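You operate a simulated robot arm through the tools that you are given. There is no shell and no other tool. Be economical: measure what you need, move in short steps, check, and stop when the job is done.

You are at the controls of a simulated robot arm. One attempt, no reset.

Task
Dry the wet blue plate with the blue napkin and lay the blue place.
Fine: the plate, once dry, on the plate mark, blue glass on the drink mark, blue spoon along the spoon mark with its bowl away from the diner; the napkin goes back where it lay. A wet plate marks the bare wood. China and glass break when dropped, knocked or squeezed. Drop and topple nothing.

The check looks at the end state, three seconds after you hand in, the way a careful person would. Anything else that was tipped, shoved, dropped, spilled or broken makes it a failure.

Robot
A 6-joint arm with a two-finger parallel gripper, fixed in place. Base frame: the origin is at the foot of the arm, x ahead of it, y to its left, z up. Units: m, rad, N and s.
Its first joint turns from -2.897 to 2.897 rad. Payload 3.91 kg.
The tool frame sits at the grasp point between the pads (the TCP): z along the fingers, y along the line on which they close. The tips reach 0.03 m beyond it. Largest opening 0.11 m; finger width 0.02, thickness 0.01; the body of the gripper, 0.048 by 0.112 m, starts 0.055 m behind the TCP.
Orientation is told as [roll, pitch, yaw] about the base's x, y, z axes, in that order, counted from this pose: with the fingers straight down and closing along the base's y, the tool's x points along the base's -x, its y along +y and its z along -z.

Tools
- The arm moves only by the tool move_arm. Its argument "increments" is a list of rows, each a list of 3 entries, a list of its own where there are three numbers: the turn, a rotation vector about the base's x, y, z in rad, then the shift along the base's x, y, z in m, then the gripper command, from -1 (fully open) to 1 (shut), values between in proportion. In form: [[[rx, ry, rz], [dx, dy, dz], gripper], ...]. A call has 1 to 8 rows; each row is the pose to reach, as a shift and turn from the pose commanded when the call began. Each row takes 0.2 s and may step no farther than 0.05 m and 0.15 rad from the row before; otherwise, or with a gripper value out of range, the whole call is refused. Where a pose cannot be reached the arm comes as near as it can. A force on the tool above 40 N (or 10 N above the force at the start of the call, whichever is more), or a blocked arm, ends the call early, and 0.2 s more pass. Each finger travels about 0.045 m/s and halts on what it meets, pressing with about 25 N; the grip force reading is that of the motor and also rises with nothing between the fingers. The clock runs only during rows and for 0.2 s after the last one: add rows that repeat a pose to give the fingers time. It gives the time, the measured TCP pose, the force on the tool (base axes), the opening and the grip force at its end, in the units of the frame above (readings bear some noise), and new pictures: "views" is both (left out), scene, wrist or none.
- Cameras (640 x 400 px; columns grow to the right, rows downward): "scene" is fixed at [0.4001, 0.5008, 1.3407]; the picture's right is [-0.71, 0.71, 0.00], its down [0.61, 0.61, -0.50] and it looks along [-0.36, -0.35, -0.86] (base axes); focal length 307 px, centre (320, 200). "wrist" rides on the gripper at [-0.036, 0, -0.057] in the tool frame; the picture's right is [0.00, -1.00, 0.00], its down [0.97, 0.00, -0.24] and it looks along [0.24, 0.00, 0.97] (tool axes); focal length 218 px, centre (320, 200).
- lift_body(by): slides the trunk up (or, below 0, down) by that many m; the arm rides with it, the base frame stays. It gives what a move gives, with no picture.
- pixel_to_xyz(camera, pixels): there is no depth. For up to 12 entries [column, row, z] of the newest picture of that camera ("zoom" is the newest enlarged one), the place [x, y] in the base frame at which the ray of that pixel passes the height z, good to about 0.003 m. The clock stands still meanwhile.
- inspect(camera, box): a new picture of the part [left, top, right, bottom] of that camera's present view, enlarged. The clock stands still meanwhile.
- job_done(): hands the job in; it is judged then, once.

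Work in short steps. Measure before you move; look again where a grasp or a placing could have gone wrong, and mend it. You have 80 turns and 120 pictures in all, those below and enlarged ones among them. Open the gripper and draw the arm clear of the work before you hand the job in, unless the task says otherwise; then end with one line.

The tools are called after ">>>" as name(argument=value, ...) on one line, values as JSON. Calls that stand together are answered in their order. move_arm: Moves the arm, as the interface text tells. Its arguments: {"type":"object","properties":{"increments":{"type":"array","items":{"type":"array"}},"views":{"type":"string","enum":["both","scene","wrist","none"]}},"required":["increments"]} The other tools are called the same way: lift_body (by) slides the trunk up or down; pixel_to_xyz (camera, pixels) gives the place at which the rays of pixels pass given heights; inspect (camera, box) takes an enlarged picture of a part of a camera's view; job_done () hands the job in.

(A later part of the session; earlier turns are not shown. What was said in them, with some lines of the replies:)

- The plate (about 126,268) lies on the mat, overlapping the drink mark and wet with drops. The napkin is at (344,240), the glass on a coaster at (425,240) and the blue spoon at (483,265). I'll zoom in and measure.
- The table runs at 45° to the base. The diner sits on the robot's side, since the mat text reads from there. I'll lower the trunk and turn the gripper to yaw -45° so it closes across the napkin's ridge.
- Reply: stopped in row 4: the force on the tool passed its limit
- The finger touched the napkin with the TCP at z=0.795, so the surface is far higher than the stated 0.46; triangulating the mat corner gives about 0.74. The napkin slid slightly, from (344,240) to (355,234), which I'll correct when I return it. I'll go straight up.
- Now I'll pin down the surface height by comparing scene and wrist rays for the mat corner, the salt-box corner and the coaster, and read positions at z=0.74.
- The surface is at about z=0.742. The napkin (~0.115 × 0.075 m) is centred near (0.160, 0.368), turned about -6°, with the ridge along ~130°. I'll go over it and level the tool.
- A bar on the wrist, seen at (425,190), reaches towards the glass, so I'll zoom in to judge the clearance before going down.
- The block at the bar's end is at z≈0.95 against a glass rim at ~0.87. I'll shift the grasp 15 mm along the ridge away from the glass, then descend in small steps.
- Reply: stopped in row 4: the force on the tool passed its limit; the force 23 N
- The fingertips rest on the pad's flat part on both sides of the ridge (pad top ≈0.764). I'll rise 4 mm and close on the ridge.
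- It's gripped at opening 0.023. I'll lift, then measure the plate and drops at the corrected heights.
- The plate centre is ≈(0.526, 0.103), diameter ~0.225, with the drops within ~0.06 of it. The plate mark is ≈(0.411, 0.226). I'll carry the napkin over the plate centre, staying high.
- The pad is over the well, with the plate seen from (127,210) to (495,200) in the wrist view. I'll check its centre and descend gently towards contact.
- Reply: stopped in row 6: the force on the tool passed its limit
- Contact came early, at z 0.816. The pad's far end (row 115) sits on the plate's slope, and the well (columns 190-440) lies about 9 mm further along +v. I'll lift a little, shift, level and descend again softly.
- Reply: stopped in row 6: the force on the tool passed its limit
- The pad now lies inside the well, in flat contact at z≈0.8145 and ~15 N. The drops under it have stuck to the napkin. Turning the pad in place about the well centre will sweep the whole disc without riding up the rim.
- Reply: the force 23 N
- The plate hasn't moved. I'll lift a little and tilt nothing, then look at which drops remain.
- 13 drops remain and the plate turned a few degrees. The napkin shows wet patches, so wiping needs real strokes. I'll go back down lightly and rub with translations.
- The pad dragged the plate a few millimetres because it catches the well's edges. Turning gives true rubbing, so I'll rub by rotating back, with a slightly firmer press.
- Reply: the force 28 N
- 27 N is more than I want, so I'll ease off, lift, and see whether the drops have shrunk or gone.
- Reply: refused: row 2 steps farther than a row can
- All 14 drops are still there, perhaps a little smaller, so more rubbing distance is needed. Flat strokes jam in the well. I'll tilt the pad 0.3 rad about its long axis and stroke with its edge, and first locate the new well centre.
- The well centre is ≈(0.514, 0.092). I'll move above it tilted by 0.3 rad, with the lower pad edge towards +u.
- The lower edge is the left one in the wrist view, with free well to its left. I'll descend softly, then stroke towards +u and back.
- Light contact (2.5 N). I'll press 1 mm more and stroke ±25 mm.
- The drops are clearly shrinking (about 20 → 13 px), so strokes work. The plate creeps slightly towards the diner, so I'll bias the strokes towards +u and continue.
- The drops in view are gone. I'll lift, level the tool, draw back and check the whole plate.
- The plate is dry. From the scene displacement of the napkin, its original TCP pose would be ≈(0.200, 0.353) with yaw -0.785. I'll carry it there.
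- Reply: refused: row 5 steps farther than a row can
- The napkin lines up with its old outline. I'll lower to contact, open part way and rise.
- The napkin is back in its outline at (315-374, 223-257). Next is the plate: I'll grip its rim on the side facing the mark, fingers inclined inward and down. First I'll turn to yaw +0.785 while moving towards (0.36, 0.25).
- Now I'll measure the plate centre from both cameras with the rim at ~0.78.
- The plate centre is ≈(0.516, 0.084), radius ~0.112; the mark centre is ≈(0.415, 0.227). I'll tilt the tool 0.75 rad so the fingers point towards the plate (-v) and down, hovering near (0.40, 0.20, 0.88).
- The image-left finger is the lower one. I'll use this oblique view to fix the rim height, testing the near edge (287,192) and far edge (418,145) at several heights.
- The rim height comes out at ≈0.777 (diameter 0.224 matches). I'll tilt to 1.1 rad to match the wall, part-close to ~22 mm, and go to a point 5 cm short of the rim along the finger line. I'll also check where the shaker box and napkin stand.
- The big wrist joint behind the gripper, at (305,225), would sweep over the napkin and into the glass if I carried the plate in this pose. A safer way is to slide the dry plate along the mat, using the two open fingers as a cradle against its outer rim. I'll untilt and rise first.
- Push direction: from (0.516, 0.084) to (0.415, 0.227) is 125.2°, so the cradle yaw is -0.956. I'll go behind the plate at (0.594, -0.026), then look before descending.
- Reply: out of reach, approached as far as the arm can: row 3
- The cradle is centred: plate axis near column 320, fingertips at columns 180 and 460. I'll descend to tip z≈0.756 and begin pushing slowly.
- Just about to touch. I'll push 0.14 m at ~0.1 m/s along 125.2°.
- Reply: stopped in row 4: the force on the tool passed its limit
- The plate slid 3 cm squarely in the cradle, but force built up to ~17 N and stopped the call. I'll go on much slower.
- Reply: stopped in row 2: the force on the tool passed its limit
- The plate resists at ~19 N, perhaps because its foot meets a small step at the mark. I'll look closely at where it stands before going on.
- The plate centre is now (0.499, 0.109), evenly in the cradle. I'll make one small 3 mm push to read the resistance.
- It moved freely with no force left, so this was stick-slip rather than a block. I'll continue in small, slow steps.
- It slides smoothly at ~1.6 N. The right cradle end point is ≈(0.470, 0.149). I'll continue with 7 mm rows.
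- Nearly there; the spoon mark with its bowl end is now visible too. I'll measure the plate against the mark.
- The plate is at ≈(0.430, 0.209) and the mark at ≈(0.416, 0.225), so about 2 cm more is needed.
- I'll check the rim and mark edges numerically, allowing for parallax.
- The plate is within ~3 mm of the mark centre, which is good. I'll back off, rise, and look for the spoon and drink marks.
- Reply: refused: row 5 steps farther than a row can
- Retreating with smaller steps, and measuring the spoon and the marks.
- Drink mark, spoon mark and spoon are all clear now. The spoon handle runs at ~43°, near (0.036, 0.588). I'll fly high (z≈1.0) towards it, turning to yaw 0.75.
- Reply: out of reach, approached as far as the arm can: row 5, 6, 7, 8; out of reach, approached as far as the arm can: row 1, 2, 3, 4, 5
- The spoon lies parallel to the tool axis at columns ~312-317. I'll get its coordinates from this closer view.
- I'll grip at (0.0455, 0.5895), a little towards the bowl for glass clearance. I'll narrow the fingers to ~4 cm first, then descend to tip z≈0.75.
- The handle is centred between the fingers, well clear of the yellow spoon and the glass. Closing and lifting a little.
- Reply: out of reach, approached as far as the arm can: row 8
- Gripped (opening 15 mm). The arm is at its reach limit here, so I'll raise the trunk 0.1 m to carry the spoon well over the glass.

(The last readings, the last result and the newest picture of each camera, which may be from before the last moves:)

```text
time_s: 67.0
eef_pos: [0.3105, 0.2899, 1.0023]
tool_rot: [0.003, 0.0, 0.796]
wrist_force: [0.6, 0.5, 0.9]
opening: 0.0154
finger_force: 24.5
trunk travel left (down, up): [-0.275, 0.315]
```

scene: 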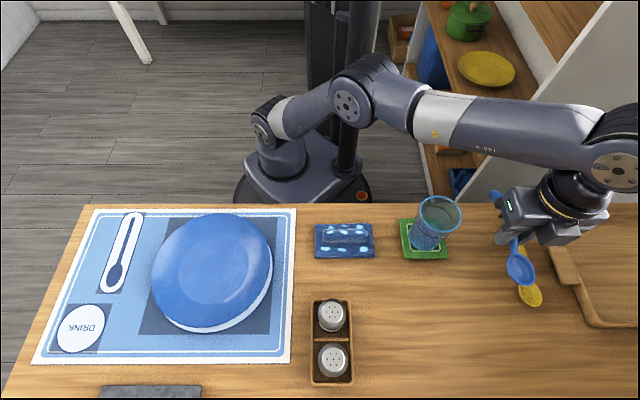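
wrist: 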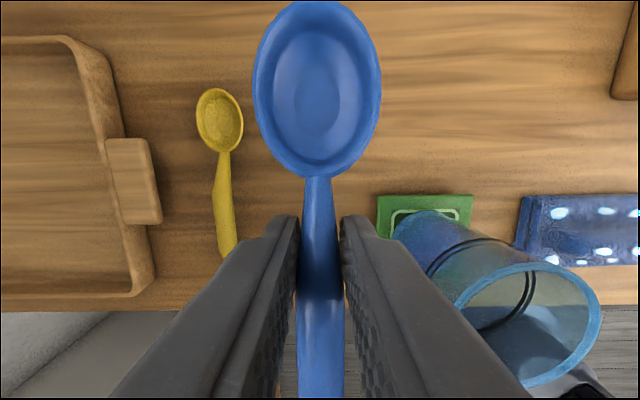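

Next leg: to (0.528, 0.055), descending to a hover.

>>> move_arm(increments=[[[0, 0, 0], [0.033, -0.036, 0], 1], [[0, 0, 0], [0.066, -0.072, 0], 1], [[0, 0, 0], [0.099, -0.108, 0], 1], [[0, 0, 0], [0.132, -0.144, 0], 1], [[0, 0, 0], [0.165, -0.18, 0], 1], [[0, 0, 0], [0.198, -0.216, 0], 1], [[0, 0, 0], [0.2175, -0.235, -0.04], 1], [[0, 0, 0], [0.2175, -0.235, -0.085], 1]], views="none")

>>> move_arm(increments=[[[0, 0, 0], [0, 0, -0.04], 1], [[0, 0, 0], [0, 0, -0.08], 1], [[0, 0, 0], [0, 0, -0.1], 1], [[0, 0, 0], [0, 0, -0.1], 1]])

>>> inspect(camera="scene", box=[40, 195, 200, 365])

```text
time_s: 68.8
eef_pos: [0.5277, 0.0555, 0.9163]
tool_rot: [0.003, -0.004, 0.794]
wrist_force: [-0.2, 0.0, 0.2]
opening: 0.0157
finger_force: 24.9
trunk travel left (down, up): [-0.275, 0.315]
```

```text
time_s: 69.8
eef_pos: [0.5267, 0.0558, 0.8162]
tool_rot: [0.005, -0.002, 0.796]
wrist_force: [0.6, -0.6, -1.0]
opening: 0.0157
finger_force: 25.4
trunk travel left (down, up): [-0.275, 0.315]
```

scene: 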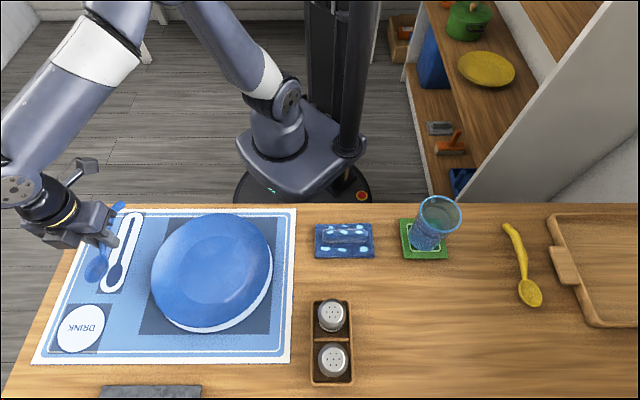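
wrist: 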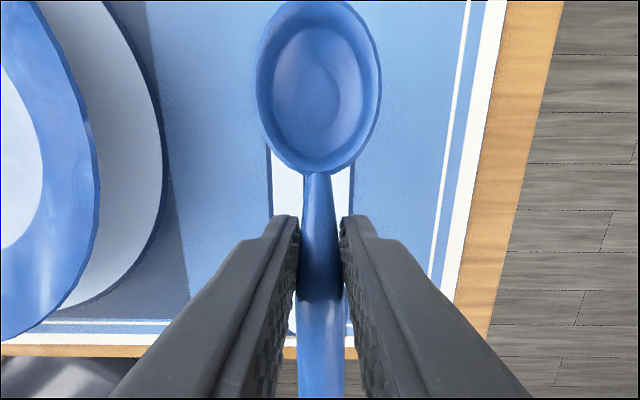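

```text
2.35 times, centred on (120, 280) of scene
```

zoom: 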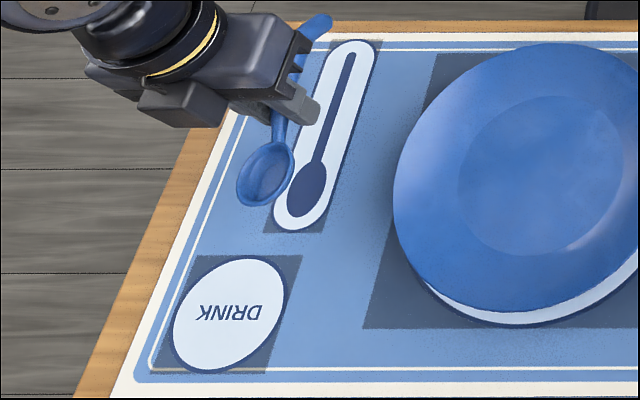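

The mark shows beneath the spoon, slightly left of the tool axis at the top. I'll zoom in to measure offset and angle.

>>> inspect(camera="wrist", box=[220, 140, 420, 360])

```text
1.82 times, centred on (320, 250) of wrist
```

zoom: 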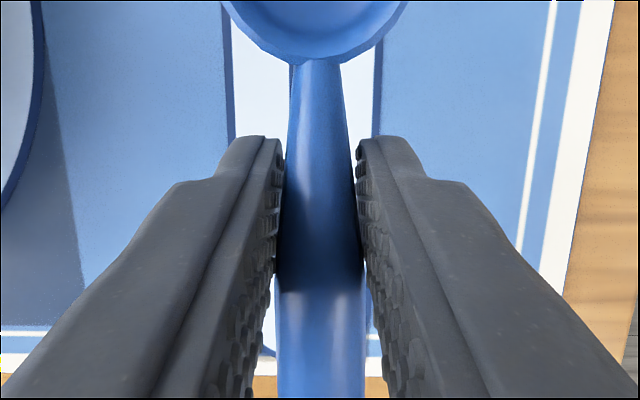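

>>> pixel_to_xyz(camera="zoom", pixels=[[230, 60, 0.746], [380, 60, 0.746], [231, 120, 0.746], [377, 120, 0.746], [306, 30, 0.79], [322, 90, 0.8], [321, 300, 0.81]])

```text
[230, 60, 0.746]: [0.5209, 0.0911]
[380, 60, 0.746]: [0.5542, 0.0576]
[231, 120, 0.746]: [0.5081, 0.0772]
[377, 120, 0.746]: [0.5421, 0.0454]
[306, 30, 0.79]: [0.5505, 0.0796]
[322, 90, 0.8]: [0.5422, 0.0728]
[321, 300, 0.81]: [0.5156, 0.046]
```

The spoon is aligned to within ~3 mm and parallel. I'll shift 2-3 mm, lower to the mat and release.

>>> move_arm(increments=[[[0, 0, 0], [-0.002, 0.002, -0.01], 1], [[0, 0, 0], [-0.002, 0.002, -0.022], 1], [[0, 0, 0], [-0.002, 0.002, -0.029], 1], [[0, 0, 0], [-0.002, 0.002, -0.032], 1], [[0, 0, 0], [-0.002, 0.002, -0.033], 1]], views="wrist")

```text
time_s: 71.0
eef_pos: [0.5267, 0.0597, 0.7827]
tool_rot: [0.004, -0.003, 0.794]
wrist_force: [-0.5, -0.5, -0.4]
opening: 0.0156
finger_force: 25.1
trunk travel left (down, up): [-0.275, 0.315]
```

wrist: 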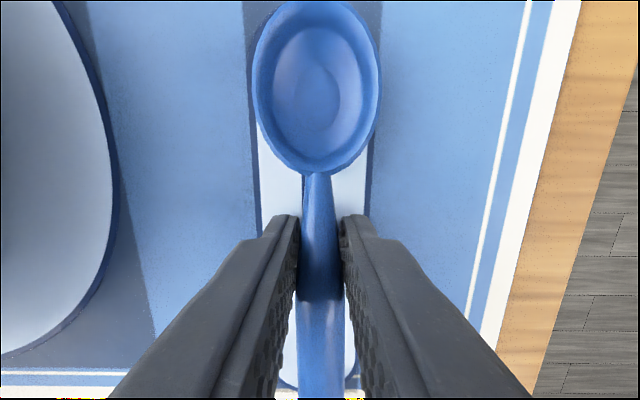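

No contact yet. I'll lower 2 mm more, open to ~4 cm and rise.

>>> move_arm(increments=[[[0, 0, 0], [0, 0, -0.001], 1], [[0, 0, 0], [0, 0, -0.002], 1], [[0, 0, 0], [0, 0, -0.002], 0.3], [[0, 0, 0], [0, 0, -0.002], 0.3], [[0, 0, 0], [0, 0, -0.002], 0.3], [[0, 0, 0], [0, 0, 0.02], 0.3], [[0, 0, 0], [0, 0, 0.06], 0.3], [[0, 0, 0], [-0.03, 0.03, 0.08], 0.3]], views="wrist")

>>> inspect(camera="scene", box=[40, 195, 200, 365])

```text
time_s: 72.8
eef_pos: [0.4971, 0.0875, 0.8632]
tool_rot: [0.005, 0.0, 0.796]
wrist_force: [0.2, 0.5, -0.3]
opening: 0.0387
finger_force: 0.0
trunk travel left (down, up): [-0.275, 0.315]
```

wrist: 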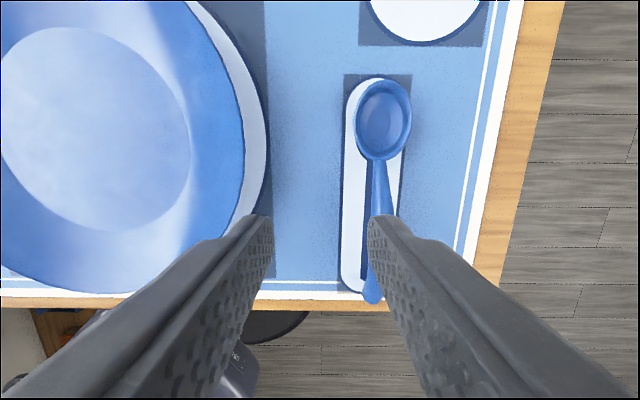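

```text
2.35 times, centred on (120, 280) of scene
```

zoom: 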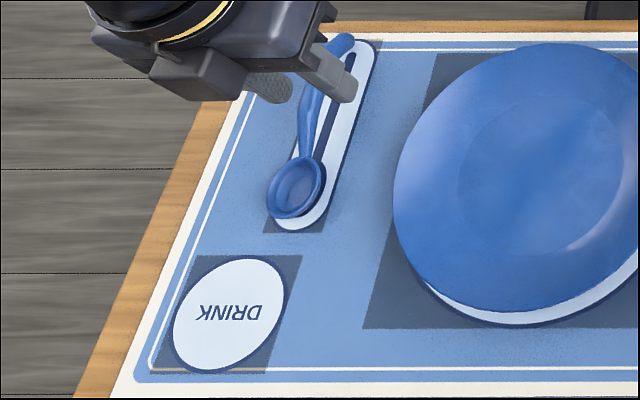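

I'll measure how far the spoon sits from the mark's axis.

>>> pixel_to_xyz(camera="wrist", pixels=[[383, 118, 0.753], [379, 180, 0.76], [373, 298, 0.757], [344, 130, 0.746], [413, 130, 0.746], [340, 250, 0.746], [375, 79, 0.746], [365, 292, 0.746]])

>>> pixel_to_xyz(camera="zoom", pixels=[[296, 188, 0.753], [341, 44, 0.757]])

```text
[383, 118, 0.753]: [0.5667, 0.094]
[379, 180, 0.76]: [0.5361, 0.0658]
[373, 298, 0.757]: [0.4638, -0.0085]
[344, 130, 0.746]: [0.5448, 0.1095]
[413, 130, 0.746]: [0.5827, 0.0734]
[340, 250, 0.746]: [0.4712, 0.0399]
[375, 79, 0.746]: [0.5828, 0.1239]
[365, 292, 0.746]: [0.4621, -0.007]
```

```text
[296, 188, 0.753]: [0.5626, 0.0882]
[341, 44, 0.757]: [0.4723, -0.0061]
```

By the wrist view the spoon lies on the mark's axis within ~1-2 mm, with its bowl away from the diner. Next is the glass at ≈(0.080, 0.481), rim z≈0.87. I'll rise and fly over with the gripper fully open.

>>> move_arm(increments=[[[0, 0, 0], [-0.01, 0.01, 0.045], -0.5], [[0, 0, 0], [-0.03, 0.03, 0.085], -1], [[0, 0, 0], [-0.06, 0.06, 0.11], -1], [[0, 0, 0], [-0.095, 0.09, 0.12], -1], [[0, 0, 0], [-0.13, 0.122, 0.12], -1], [[0, 0, 0], [-0.165, 0.155, 0.12], -1], [[0, 0, 0], [-0.2, 0.188, 0.12], -1], [[0, 0, 0], [-0.235, 0.221, 0.12], -1]], views="none")

>>> move_arm(increments=[[[0, 0, 0], [-0.035, 0.033, 0], -1], [[0, 0, 0], [-0.07, 0.066, 0], -1], [[0, 0, 0], [-0.105, 0.099, 0], -1], [[0, 0, 0], [-0.14, 0.132, 0], -1], [[0, 0, 0], [-0.17, 0.16, 0], -1], [[0, 0, 0], [-0.182, 0.1725, 0], -1], [[0, 0, 0], [-0.182, 0.1725, 0], -1]])

```text
time_s: 74.5
eef_pos: [0.2617, 0.3088, 0.9834]
tool_rot: [0.004, 0.0, 0.794]
wrist_force: [0.3, -1.0, 0.4]
opening: 0.11
finger_force: 0.1
trunk travel left (down, up): [-0.275, 0.315]
```

```text
time_s: 76.2
eef_pos: [0.0793, 0.4819, 0.9825]
tool_rot: [0.004, -0.002, 0.796]
wrist_force: [0.2, 0.5, 0.6]
opening: 0.1103
finger_force: 0.1
trunk travel left (down, up): [-0.275, 0.315]
```

scene: 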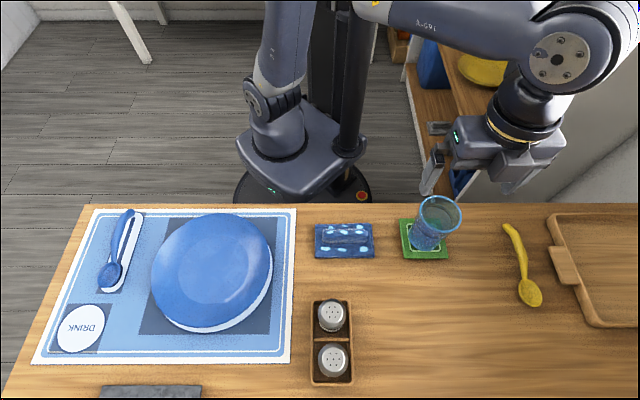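
wrist: 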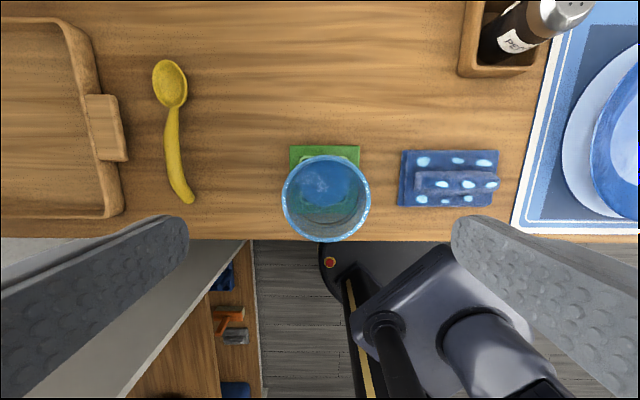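

The glass rim is centred at (326,199) in the wrist view; measuring at several rim heights.

>>> pixel_to_xyz(camera="wrist", pixels=[[326, 198, 0.85], [326, 198, 0.87], [282, 198, 0.87], [370, 198, 0.87], [326, 156, 0.87], [326, 241, 0.87], [324, 180, 0.755]])

>>> pixel_to_xyz(camera="scene", pixels=[[440, 214, 0.85], [440, 214, 0.87], [418, 214, 0.87], [462, 214, 0.87]])

>>> inspect(camera="scene", box=[380, 180, 500, 270])

```text
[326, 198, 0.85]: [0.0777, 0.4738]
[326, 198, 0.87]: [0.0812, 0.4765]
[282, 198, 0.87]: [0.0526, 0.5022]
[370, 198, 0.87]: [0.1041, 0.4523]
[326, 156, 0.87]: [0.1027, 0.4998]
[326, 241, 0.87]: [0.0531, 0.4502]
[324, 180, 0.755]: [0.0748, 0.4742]
```

```text
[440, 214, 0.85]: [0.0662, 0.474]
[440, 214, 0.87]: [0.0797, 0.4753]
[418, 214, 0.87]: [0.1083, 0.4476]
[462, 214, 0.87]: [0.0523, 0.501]
```

```text
4.44 times, centred on (440, 225) of scene
```

zoom: 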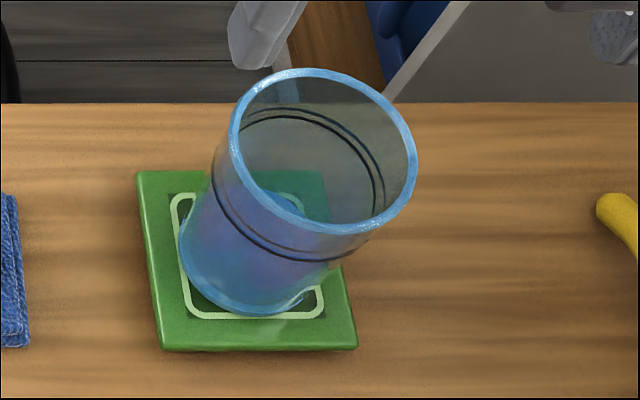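

The glass axis is (0.0795, 0.476), rim radius ~37 mm. I'll centre and go straight down to TCP z≈0.832, keeping the palm above the rim.

>>> move_arm(increments=[[[0, 0, 0], [0, -0.006, 0], -1], [[0, 0, 0], [0, -0.006, -0.04], -1], [[0, 0, 0], [0, -0.006, -0.08], -1], [[0, 0, 0], [0, -0.006, -0.115], -1], [[0, 0, 0], [0, -0.006, -0.14], -1], [[0, 0, 0], [0, -0.006, -0.15], -1]])

```text
time_s: 77.5
eef_pos: [0.0802, 0.4762, 0.8332]
tool_rot: [0.006, -0.002, 0.794]
wrist_force: [0.2, 0.6, 0.2]
opening: 0.11
finger_force: 0.0
trunk travel left (down, up): [-0.275, 0.315]
```

scene: 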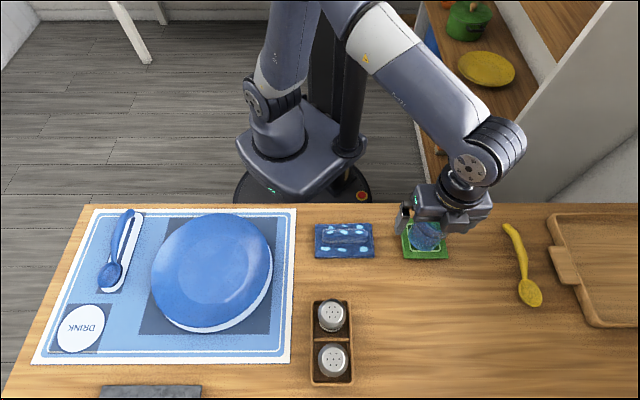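
wrist: 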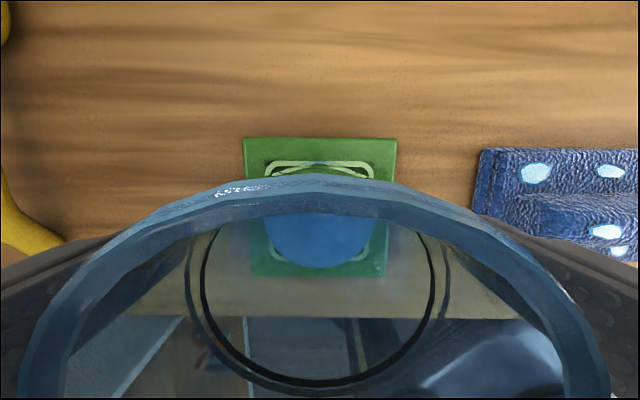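

The glass is centred between the fingers. I'll close in gentle position steps so as not to squeeze harder than needed.

>>> move_arm(increments=[[[0, 0, 0], [0, 0, 0], -0.42], [[0, 0, 0], [0, 0, 0], -0.42], [[0, 0, 0], [0, 0, 0], -0.38], [[0, 0, 0], [0, 0, 0], -0.34], [[0, 0, 0], [0, 0, 0], -0.3], [[0, 0, 0], [0, 0, 0], -0.3]], views="none")

```text
time_s: 79.0
eef_pos: [0.0803, 0.4763, 0.8337]
tool_rot: [0.005, -0.004, 0.795]
wrist_force: [0.2, 0.8, 0.6]
opening: 0.0723
finger_force: 0.8
trunk travel left (down, up): [-0.275, 0.315]
```

>>> move_arm(increments=[[[0, 0, 0], [0, 0, 0], -0.27], [[0, 0, 0], [0, 0, 0], -0.24], [[0, 0, 0], [0, 0, 0], -0.22], [[0, 0, 0], [0, 0, 0], -0.22]], views="none")

```text
time_s: 80.0
eef_pos: [0.0799, 0.4752, 0.8352]
tool_rot: [0.002, -0.001, 0.793]
wrist_force: [0.2, 1.4, 0.9]
opening: 0.0714
finger_force: 25.3
trunk travel left (down, up): [-0.275, 0.315]
```

Contact is at 71.4 mm. I'll lift a little and look.

>>> move_arm(increments=[[[0, 0, 0], [0, 0, 0.01], -0.22], [[0, 0, 0], [0, 0, 0.03], -0.22], [[0, 0, 0], [0, 0, 0.06], -0.22], [[0, 0, 0], [0, 0, 0.09], -0.22], [[0, 0, 0], [0, 0, 0.12], -0.22]])

```text
time_s: 81.2
eef_pos: [0.0791, 0.4748, 0.9528]
tool_rot: [0.001, -0.002, 0.793]
wrist_force: [0.5, -0.7, -1.6]
opening: 0.0712
finger_force: 24.7
trunk travel left (down, up): [-0.275, 0.315]
```

scene: 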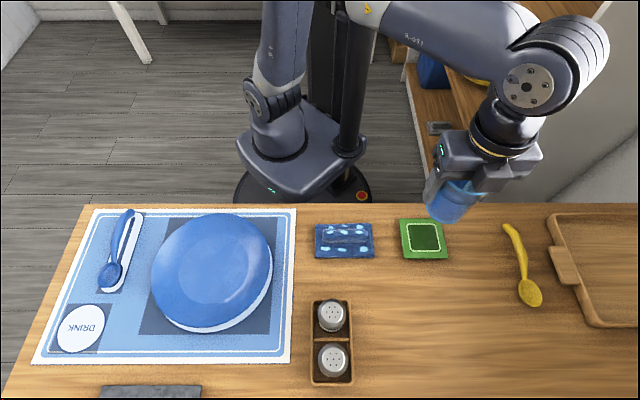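
wrist: 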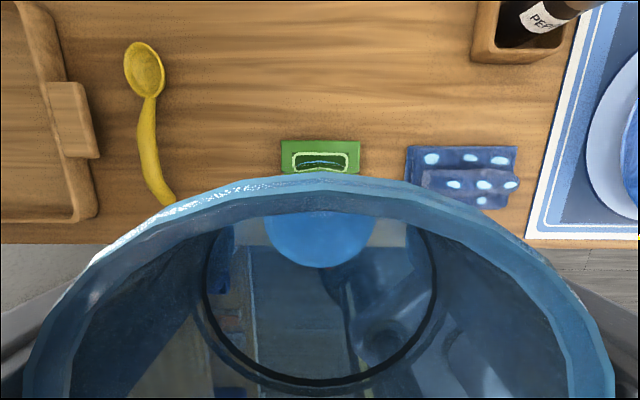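

The glass is held level. I'll carry it smoothly towards the drink mark at (0.648, 0.140), in two legs.

>>> move_arm(increments=[[[0, 0, 0], [0.015, -0.009, 0], -0.22], [[0, 0, 0], [0.045, -0.027, 0], -0.22], [[0, 0, 0], [0.08, -0.047, 0], -0.22], [[0, 0, 0], [0.115, -0.068, 0], -0.22], [[0, 0, 0], [0.15, -0.088, 0], -0.22], [[0, 0, 0], [0.185, -0.109, 0], -0.22], [[0, 0, 0], [0.22, -0.13, 0], -0.22], [[0, 0, 0], [0.25, -0.147, 0], -0.22]], views="none")

>>> move_arm(increments=[[[0, 0, 0], [0.03, -0.018, 0], -0.22], [[0, 0, 0], [0.065, -0.038, 0], -0.22], [[0, 0, 0], [0.1, -0.059, 0], -0.22], [[0, 0, 0], [0.135, -0.079, 0], -0.22], [[0, 0, 0], [0.17, -0.1, 0], -0.22], [[0, 0, 0], [0.2, -0.118, 0], -0.22], [[0, 0, 0], [0.225, -0.132, 0], -0.22], [[0, 0, 0], [0.235, -0.138, 0], -0.22]])

```text
time_s: 83.0
eef_pos: [0.3311, 0.3283, 0.9536]
tool_rot: [0.002, -0.001, 0.795]
wrist_force: [-0.2, 0.7, -2.0]
opening: 0.0712
finger_force: 25.1
trunk travel left (down, up): [-0.275, 0.315]
```

```text
time_s: 84.8
eef_pos: [0.5649, 0.1905, 0.9531]
tool_rot: [0.004, -0.001, 0.795]
wrist_force: [-0.2, -0.7, -2.6]
opening: 0.0713
finger_force: 25.1
trunk travel left (down, up): [-0.275, 0.315]
```

scene: 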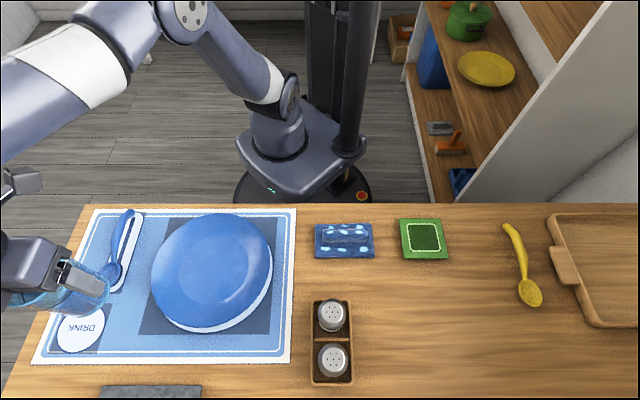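
wrist: 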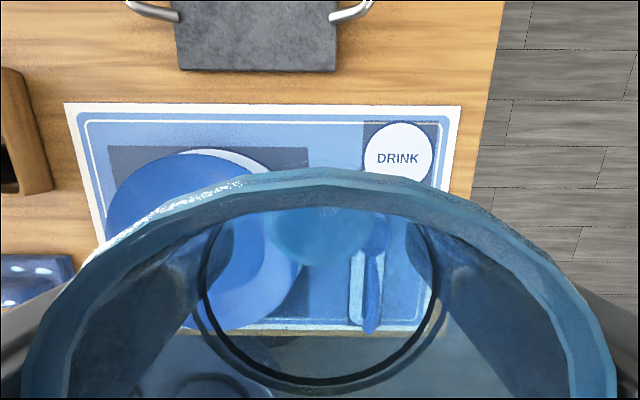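

I'll check the drink mark from the wrist view, circle (363-432, 122-188).

>>> pixel_to_xyz(camera="wrist", pixels=[[398, 154, 0.746], [363, 154, 0.746], [433, 154, 0.746], [400, 122, 0.746]])

>>> move_arm(increments=[[[0, 0, 0], [0.02, -0.012, 0], -0.22], [[0, 0, 0], [0.045, -0.028, -0.005], -0.22], [[0, 0, 0], [0.07, -0.042, -0.015], -0.22], [[0, 0, 0], [0.083, -0.05, -0.035], -0.22], [[0, 0, 0], [0.083, -0.05, -0.055], -0.22], [[0, 0, 0], [0.083, -0.05, -0.07], -0.22], [[0, 0, 0], [0.083, -0.05, -0.07], -0.22]])

>>> inspect(camera="scene", box=[20, 240, 180, 370])

```text
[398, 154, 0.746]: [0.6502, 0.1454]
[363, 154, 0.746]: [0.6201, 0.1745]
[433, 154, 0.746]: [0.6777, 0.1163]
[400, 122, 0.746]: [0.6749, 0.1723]
```

```text
time_s: 86.3
eef_pos: [0.649, 0.1395, 0.8836]
tool_rot: [0.003, -0.003, 0.795]
wrist_force: [0.5, 0.1, -2.3]
opening: 0.0711
finger_force: 24.9
trunk travel left (down, up): [-0.275, 0.315]
```

scene: 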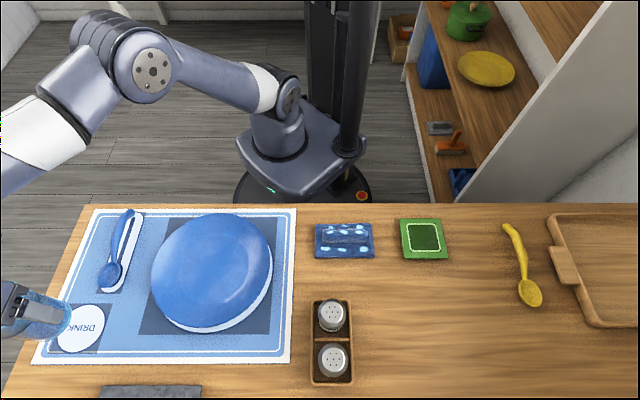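
wrist: 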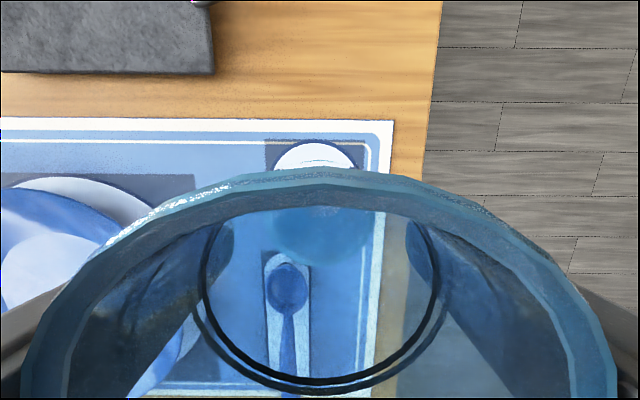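

```text
3.08 times, centred on (100, 305) of scene
```

zoom: 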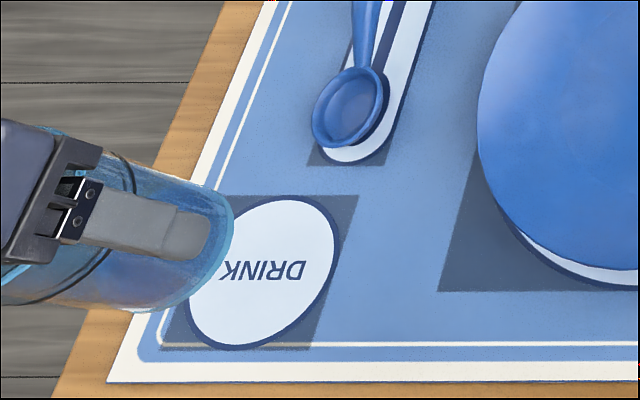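

I'm above the mark within ~2 mm. Descending slowly.

>>> move_arm(increments=[[[0, 0, 0], [0, 0.002, -0.015], -0.22], [[0, 0, 0], [0, 0.002, -0.03], -0.22], [[0, 0, 0], [0, 0.002, -0.041], -0.22], [[0, 0, 0], [0, 0.002, -0.046], -0.22], [[0, 0, 0], [0, 0.002, -0.048], -0.22]], views="none")

>>> inspect(camera="scene", box=[20, 240, 180, 370])

```text
time_s: 87.5
eef_pos: [0.6468, 0.1431, 0.8348]
tool_rot: [0.004, -0.003, 0.793]
wrist_force: [-0.7, -1.1, -1.7]
opening: 0.0714
finger_force: 24.7
trunk travel left (down, up): [-0.275, 0.315]
```

```text
3.08 times, centred on (100, 305) of scene
```

zoom: 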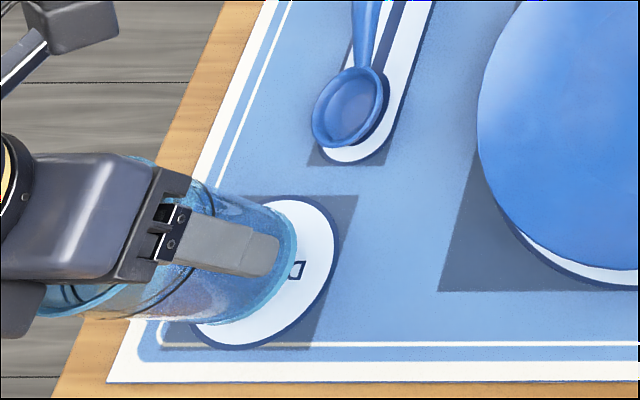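

By parallax the base still seems above the mat. I'll descend in small steps until contact shows in the force.

>>> move_arm(increments=[[[0, 0, 0], [0, 0, -0.002], -0.22], [[0, 0, 0], [0, 0, -0.004], -0.22], [[0, 0, 0], [0, 0, -0.005], -0.22]], views="none")

>>> inspect(camera="scene", box=[20, 240, 180, 370])

```text
time_s: 88.3
eef_pos: [0.6473, 0.1421, 0.8299]
tool_rot: [0.003, -0.003, 0.795]
wrist_force: [0.3, 0.3, -2.0]
opening: 0.0713
finger_force: 25.4
trunk travel left (down, up): [-0.275, 0.315]
```

```text
3.08 times, centred on (100, 305) of scene
```

zoom: 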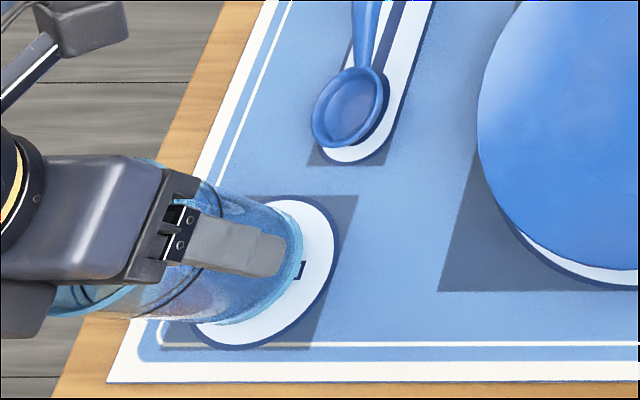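

The weight is still carried (-2 N) and the base has moved to column 303. Continuing down in 2 mm steps.

>>> move_arm(increments=[[[0, 0, 0], [0, 0, -0.0015], -0.22], [[0, 0, 0], [0, 0, -0.003], -0.22], [[0, 0, 0], [0, 0, -0.0045], -0.22]], views="none")

```text
time_s: 89.2
eef_pos: [0.6463, 0.1421, 0.8261]
tool_rot: [0.003, -0.001, 0.794]
wrist_force: [0.0, 0.3, -2.4]
opening: 0.0714
finger_force: 25.0
trunk travel left (down, up): [-0.275, 0.315]
```

>>> move_arm(increments=[[[0, 0, 0], [0, 0, -0.0015], -0.22], [[0, 0, 0], [0, 0, -0.003], -0.22], [[0, 0, 0], [0, 0, -0.003], -0.22]], views="none")

>>> inspect(camera="scene", box=[20, 240, 180, 370])

```text
time_s: 90.0
eef_pos: [0.6467, 0.1425, 0.8222]
tool_rot: [0.004, -0.002, 0.794]
wrist_force: [0.0, -0.5, -2.4]
opening: 0.0712
finger_force: 25.1
trunk travel left (down, up): [-0.275, 0.315]
```

```text
3.08 times, centred on (100, 305) of scene
```

zoom: 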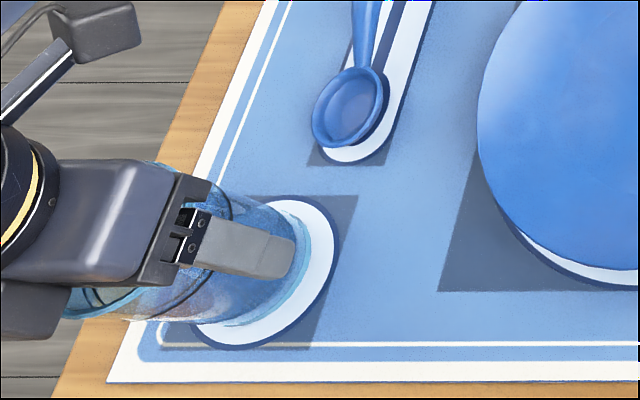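

Still hanging; the base edge is at column 312, expected ~320 at contact. Continuing.

>>> move_arm(increments=[[[0, 0, 0], [0, 0, -0.001], -0.22], [[0, 0, 0], [0, 0, -0.002], -0.22], [[0, 0, 0], [0, 0, -0.003], -0.22], [[0, 0, 0], [0, 0, -0.003], -0.22]], views="none")

```text
time_s: 91.0
eef_pos: [0.6469, 0.1436, 0.8198]
tool_rot: [0.004, -0.002, 0.794]
wrist_force: [0.2, 0.8, 0.4]
opening: 0.0714
finger_force: 25.1
trunk travel left (down, up): [-0.275, 0.315]
```

The force went from -2.4 to +0.4 N, so the base is resting on the mat. Opening gently.

>>> move_arm(increments=[[[0, 0, 0], [0, 0, 0], -0.3], [[0, 0, 0], [0, 0, 0], -0.36], [[0, 0, 0], [0, 0, 0], -0.5], [[0, 0, 0], [0, 0, 0], -0.8], [[0, 0, 0], [0, 0, 0], -1], [[0, 0, 0], [0, 0, 0], -1], [[0, 0, 0], [0, 0, 0], -1]])

```text
time_s: 92.5
eef_pos: [0.6478, 0.1427, 0.8205]
tool_rot: [0.003, -0.002, 0.793]
wrist_force: [-0.2, 0.1, 0.5]
opening: 0.1097
finger_force: 0.1
trunk travel left (down, up): [-0.275, 0.315]
```

scene: 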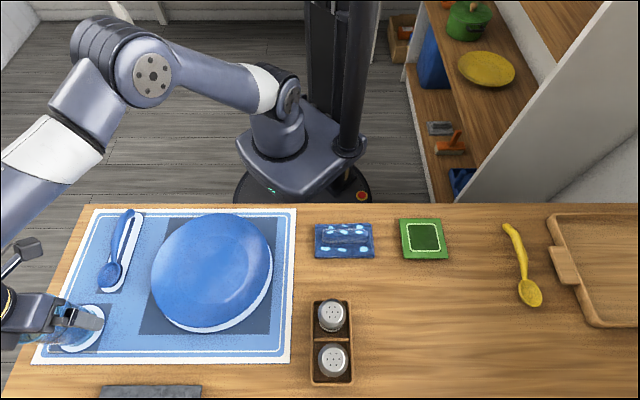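
wrist: 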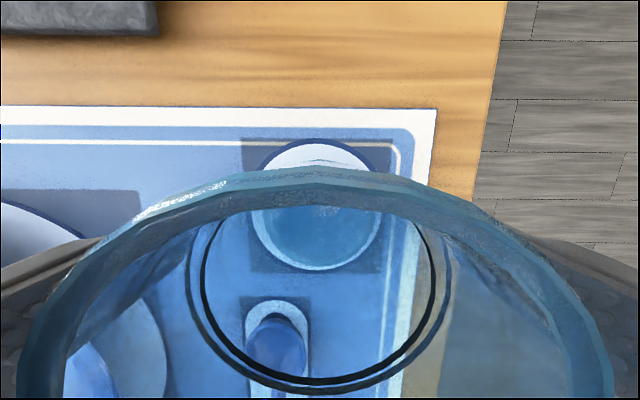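

The glass stands free. I'll rise straight up, then draw away.

>>> move_arm(increments=[[[0, 0, 0], [0, 0, 0.02], -1], [[0, 0, 0], [0, 0, 0.05], -1], [[0, 0, 0], [0, 0, 0.09], -1], [[0, 0, 0], [0, 0, 0.12], -1], [[0, 0, 0], [-0.02, 0.01, 0.14], -1], [[0, 0, 0], [-0.06, 0.03, 0.145], -1], [[0, 0, 0], [-0.105, 0.045, 0.145], -1], [[0, 0, 0], [-0.15, 0.06, 0.145], -1]])

>>> inspect(camera="scene", box=[20, 195, 310, 375])

```text
time_s: 94.3
eef_pos: [0.4993, 0.2026, 0.9641]
tool_rot: [0.004, -0.001, 0.794]
wrist_force: [0.1, 0.4, -0.9]
opening: 0.1101
finger_force: 0.0
trunk travel left (down, up): [-0.275, 0.315]
```

scene: 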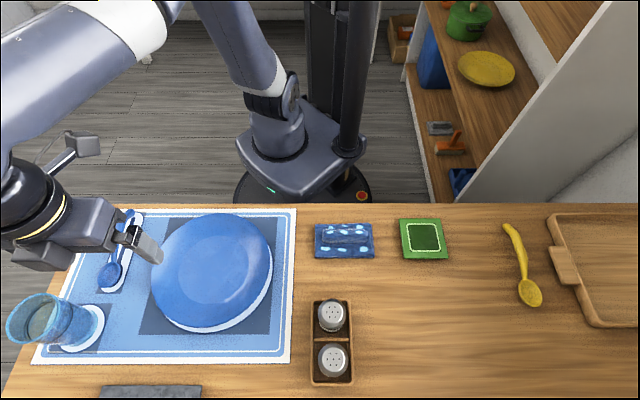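
wrist: 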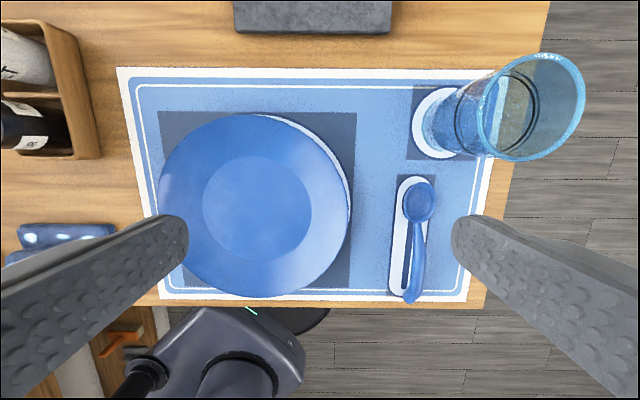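

```text
2.21 times, centred on (165, 285) of scene
```

zoom: 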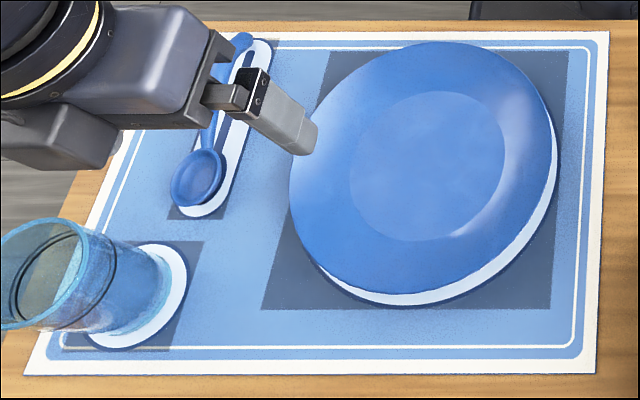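

I'll look closely at how the glass's foot sits within the drink mark.

>>> inspect(camera="wrist", box=[390, 40, 600, 180])

>>> inspect(camera="scene", box=[0, 280, 120, 370])

```text
2.86 times, centred on (495, 110) of wrist
```

zoom: 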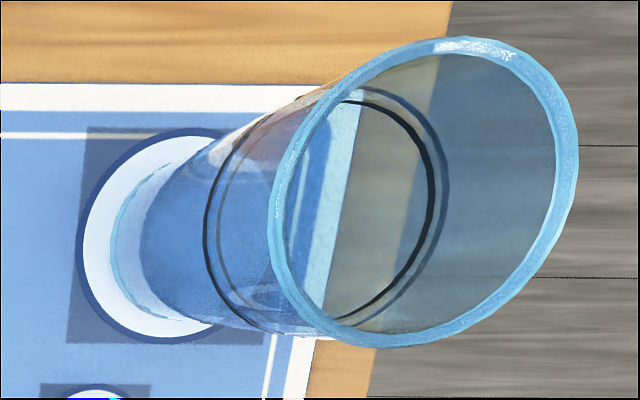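

```text
4.44 times, centred on (60, 325) of scene
```

zoom: 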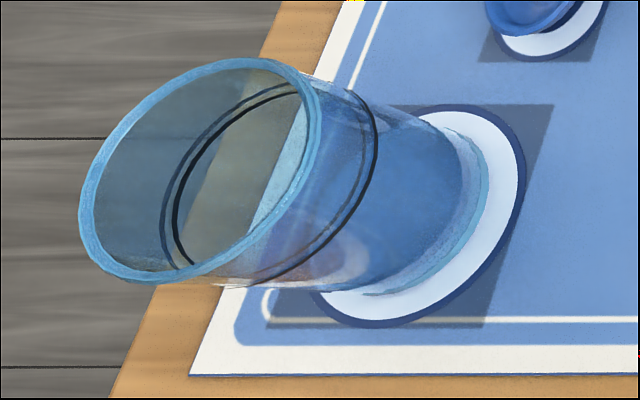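

The foot stands inside the drink mark, ~4 mm off centre. I'll draw the arm clear and take a last look.

>>> move_arm(increments=[[[0, 0, 0], [-0.03, 0.01, 0.02], -1], [[0, 0, 0], [-0.07, 0.02, 0.04], -1], [[0, 0, 0], [-0.11, 0.03, 0.06], -1], [[0, 0, 0], [-0.15, 0.04, 0.08], -1], [[0, 0, 0], [-0.19, 0.05, 0.1], -1], [[0, 0, 0], [-0.23, 0.06, 0.11], -1], [[0, 0, 0], [-0.26, 0.06, 0.11], -1]])

>>> inspect(camera="scene", box=[0, 190, 320, 390])

```text
time_s: 96.0
eef_pos: [0.2366, 0.264, 1.0744]
tool_rot: [0.002, -0.002, 0.793]
wrist_force: [0.6, 0.4, 0.1]
opening: 0.1101
finger_force: 0.1
trunk travel left (down, up): [-0.275, 0.315]
```

scene: 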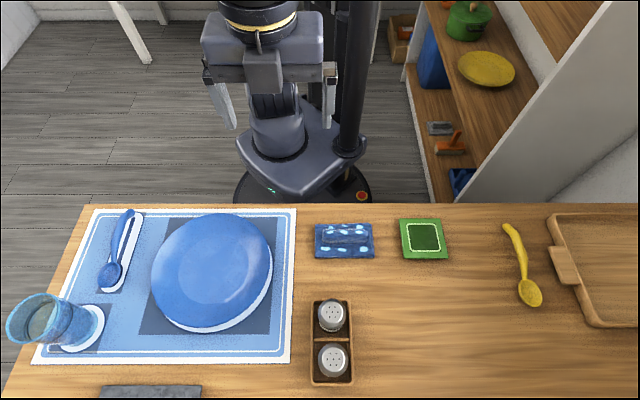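
wrist: 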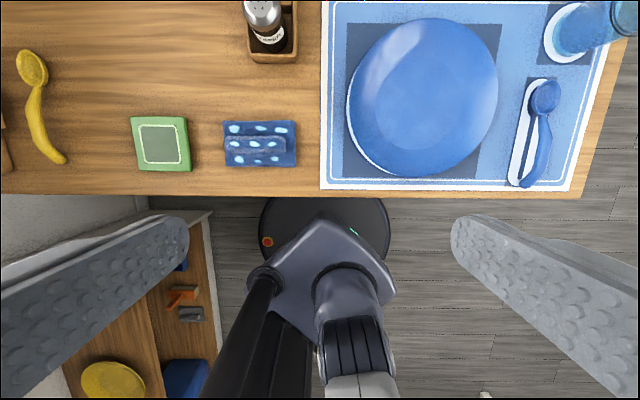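

```text
2.00 times, centred on (160, 290) of scene
5 turns are left
```

zoom: 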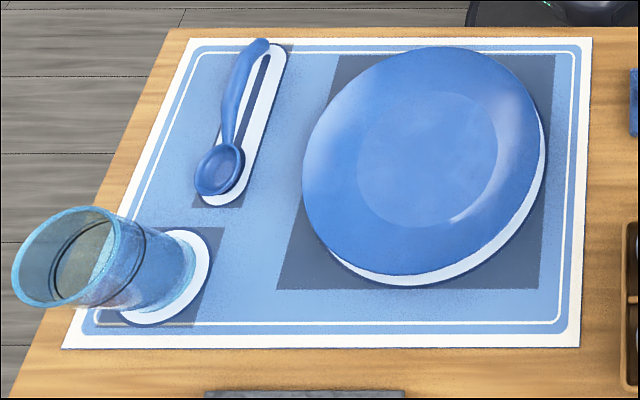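

The plate is dry and on its mark, the spoon and glass are on theirs, the napkin is back in its outline, and the arm is clear with the gripper open. I'm handing in.

>>> job_done()

```text
The job is handed in.
```

The blue place is laid: the plate is dry and on its mark, the glass is on the drink mark and the spoon is along its mark with the bowl away from the diner. All three are within about 4 mm, and the napkin is back where it lay. I slid the plate along the mat to its mark instead of lifting it; nothing was dropped or toppled.
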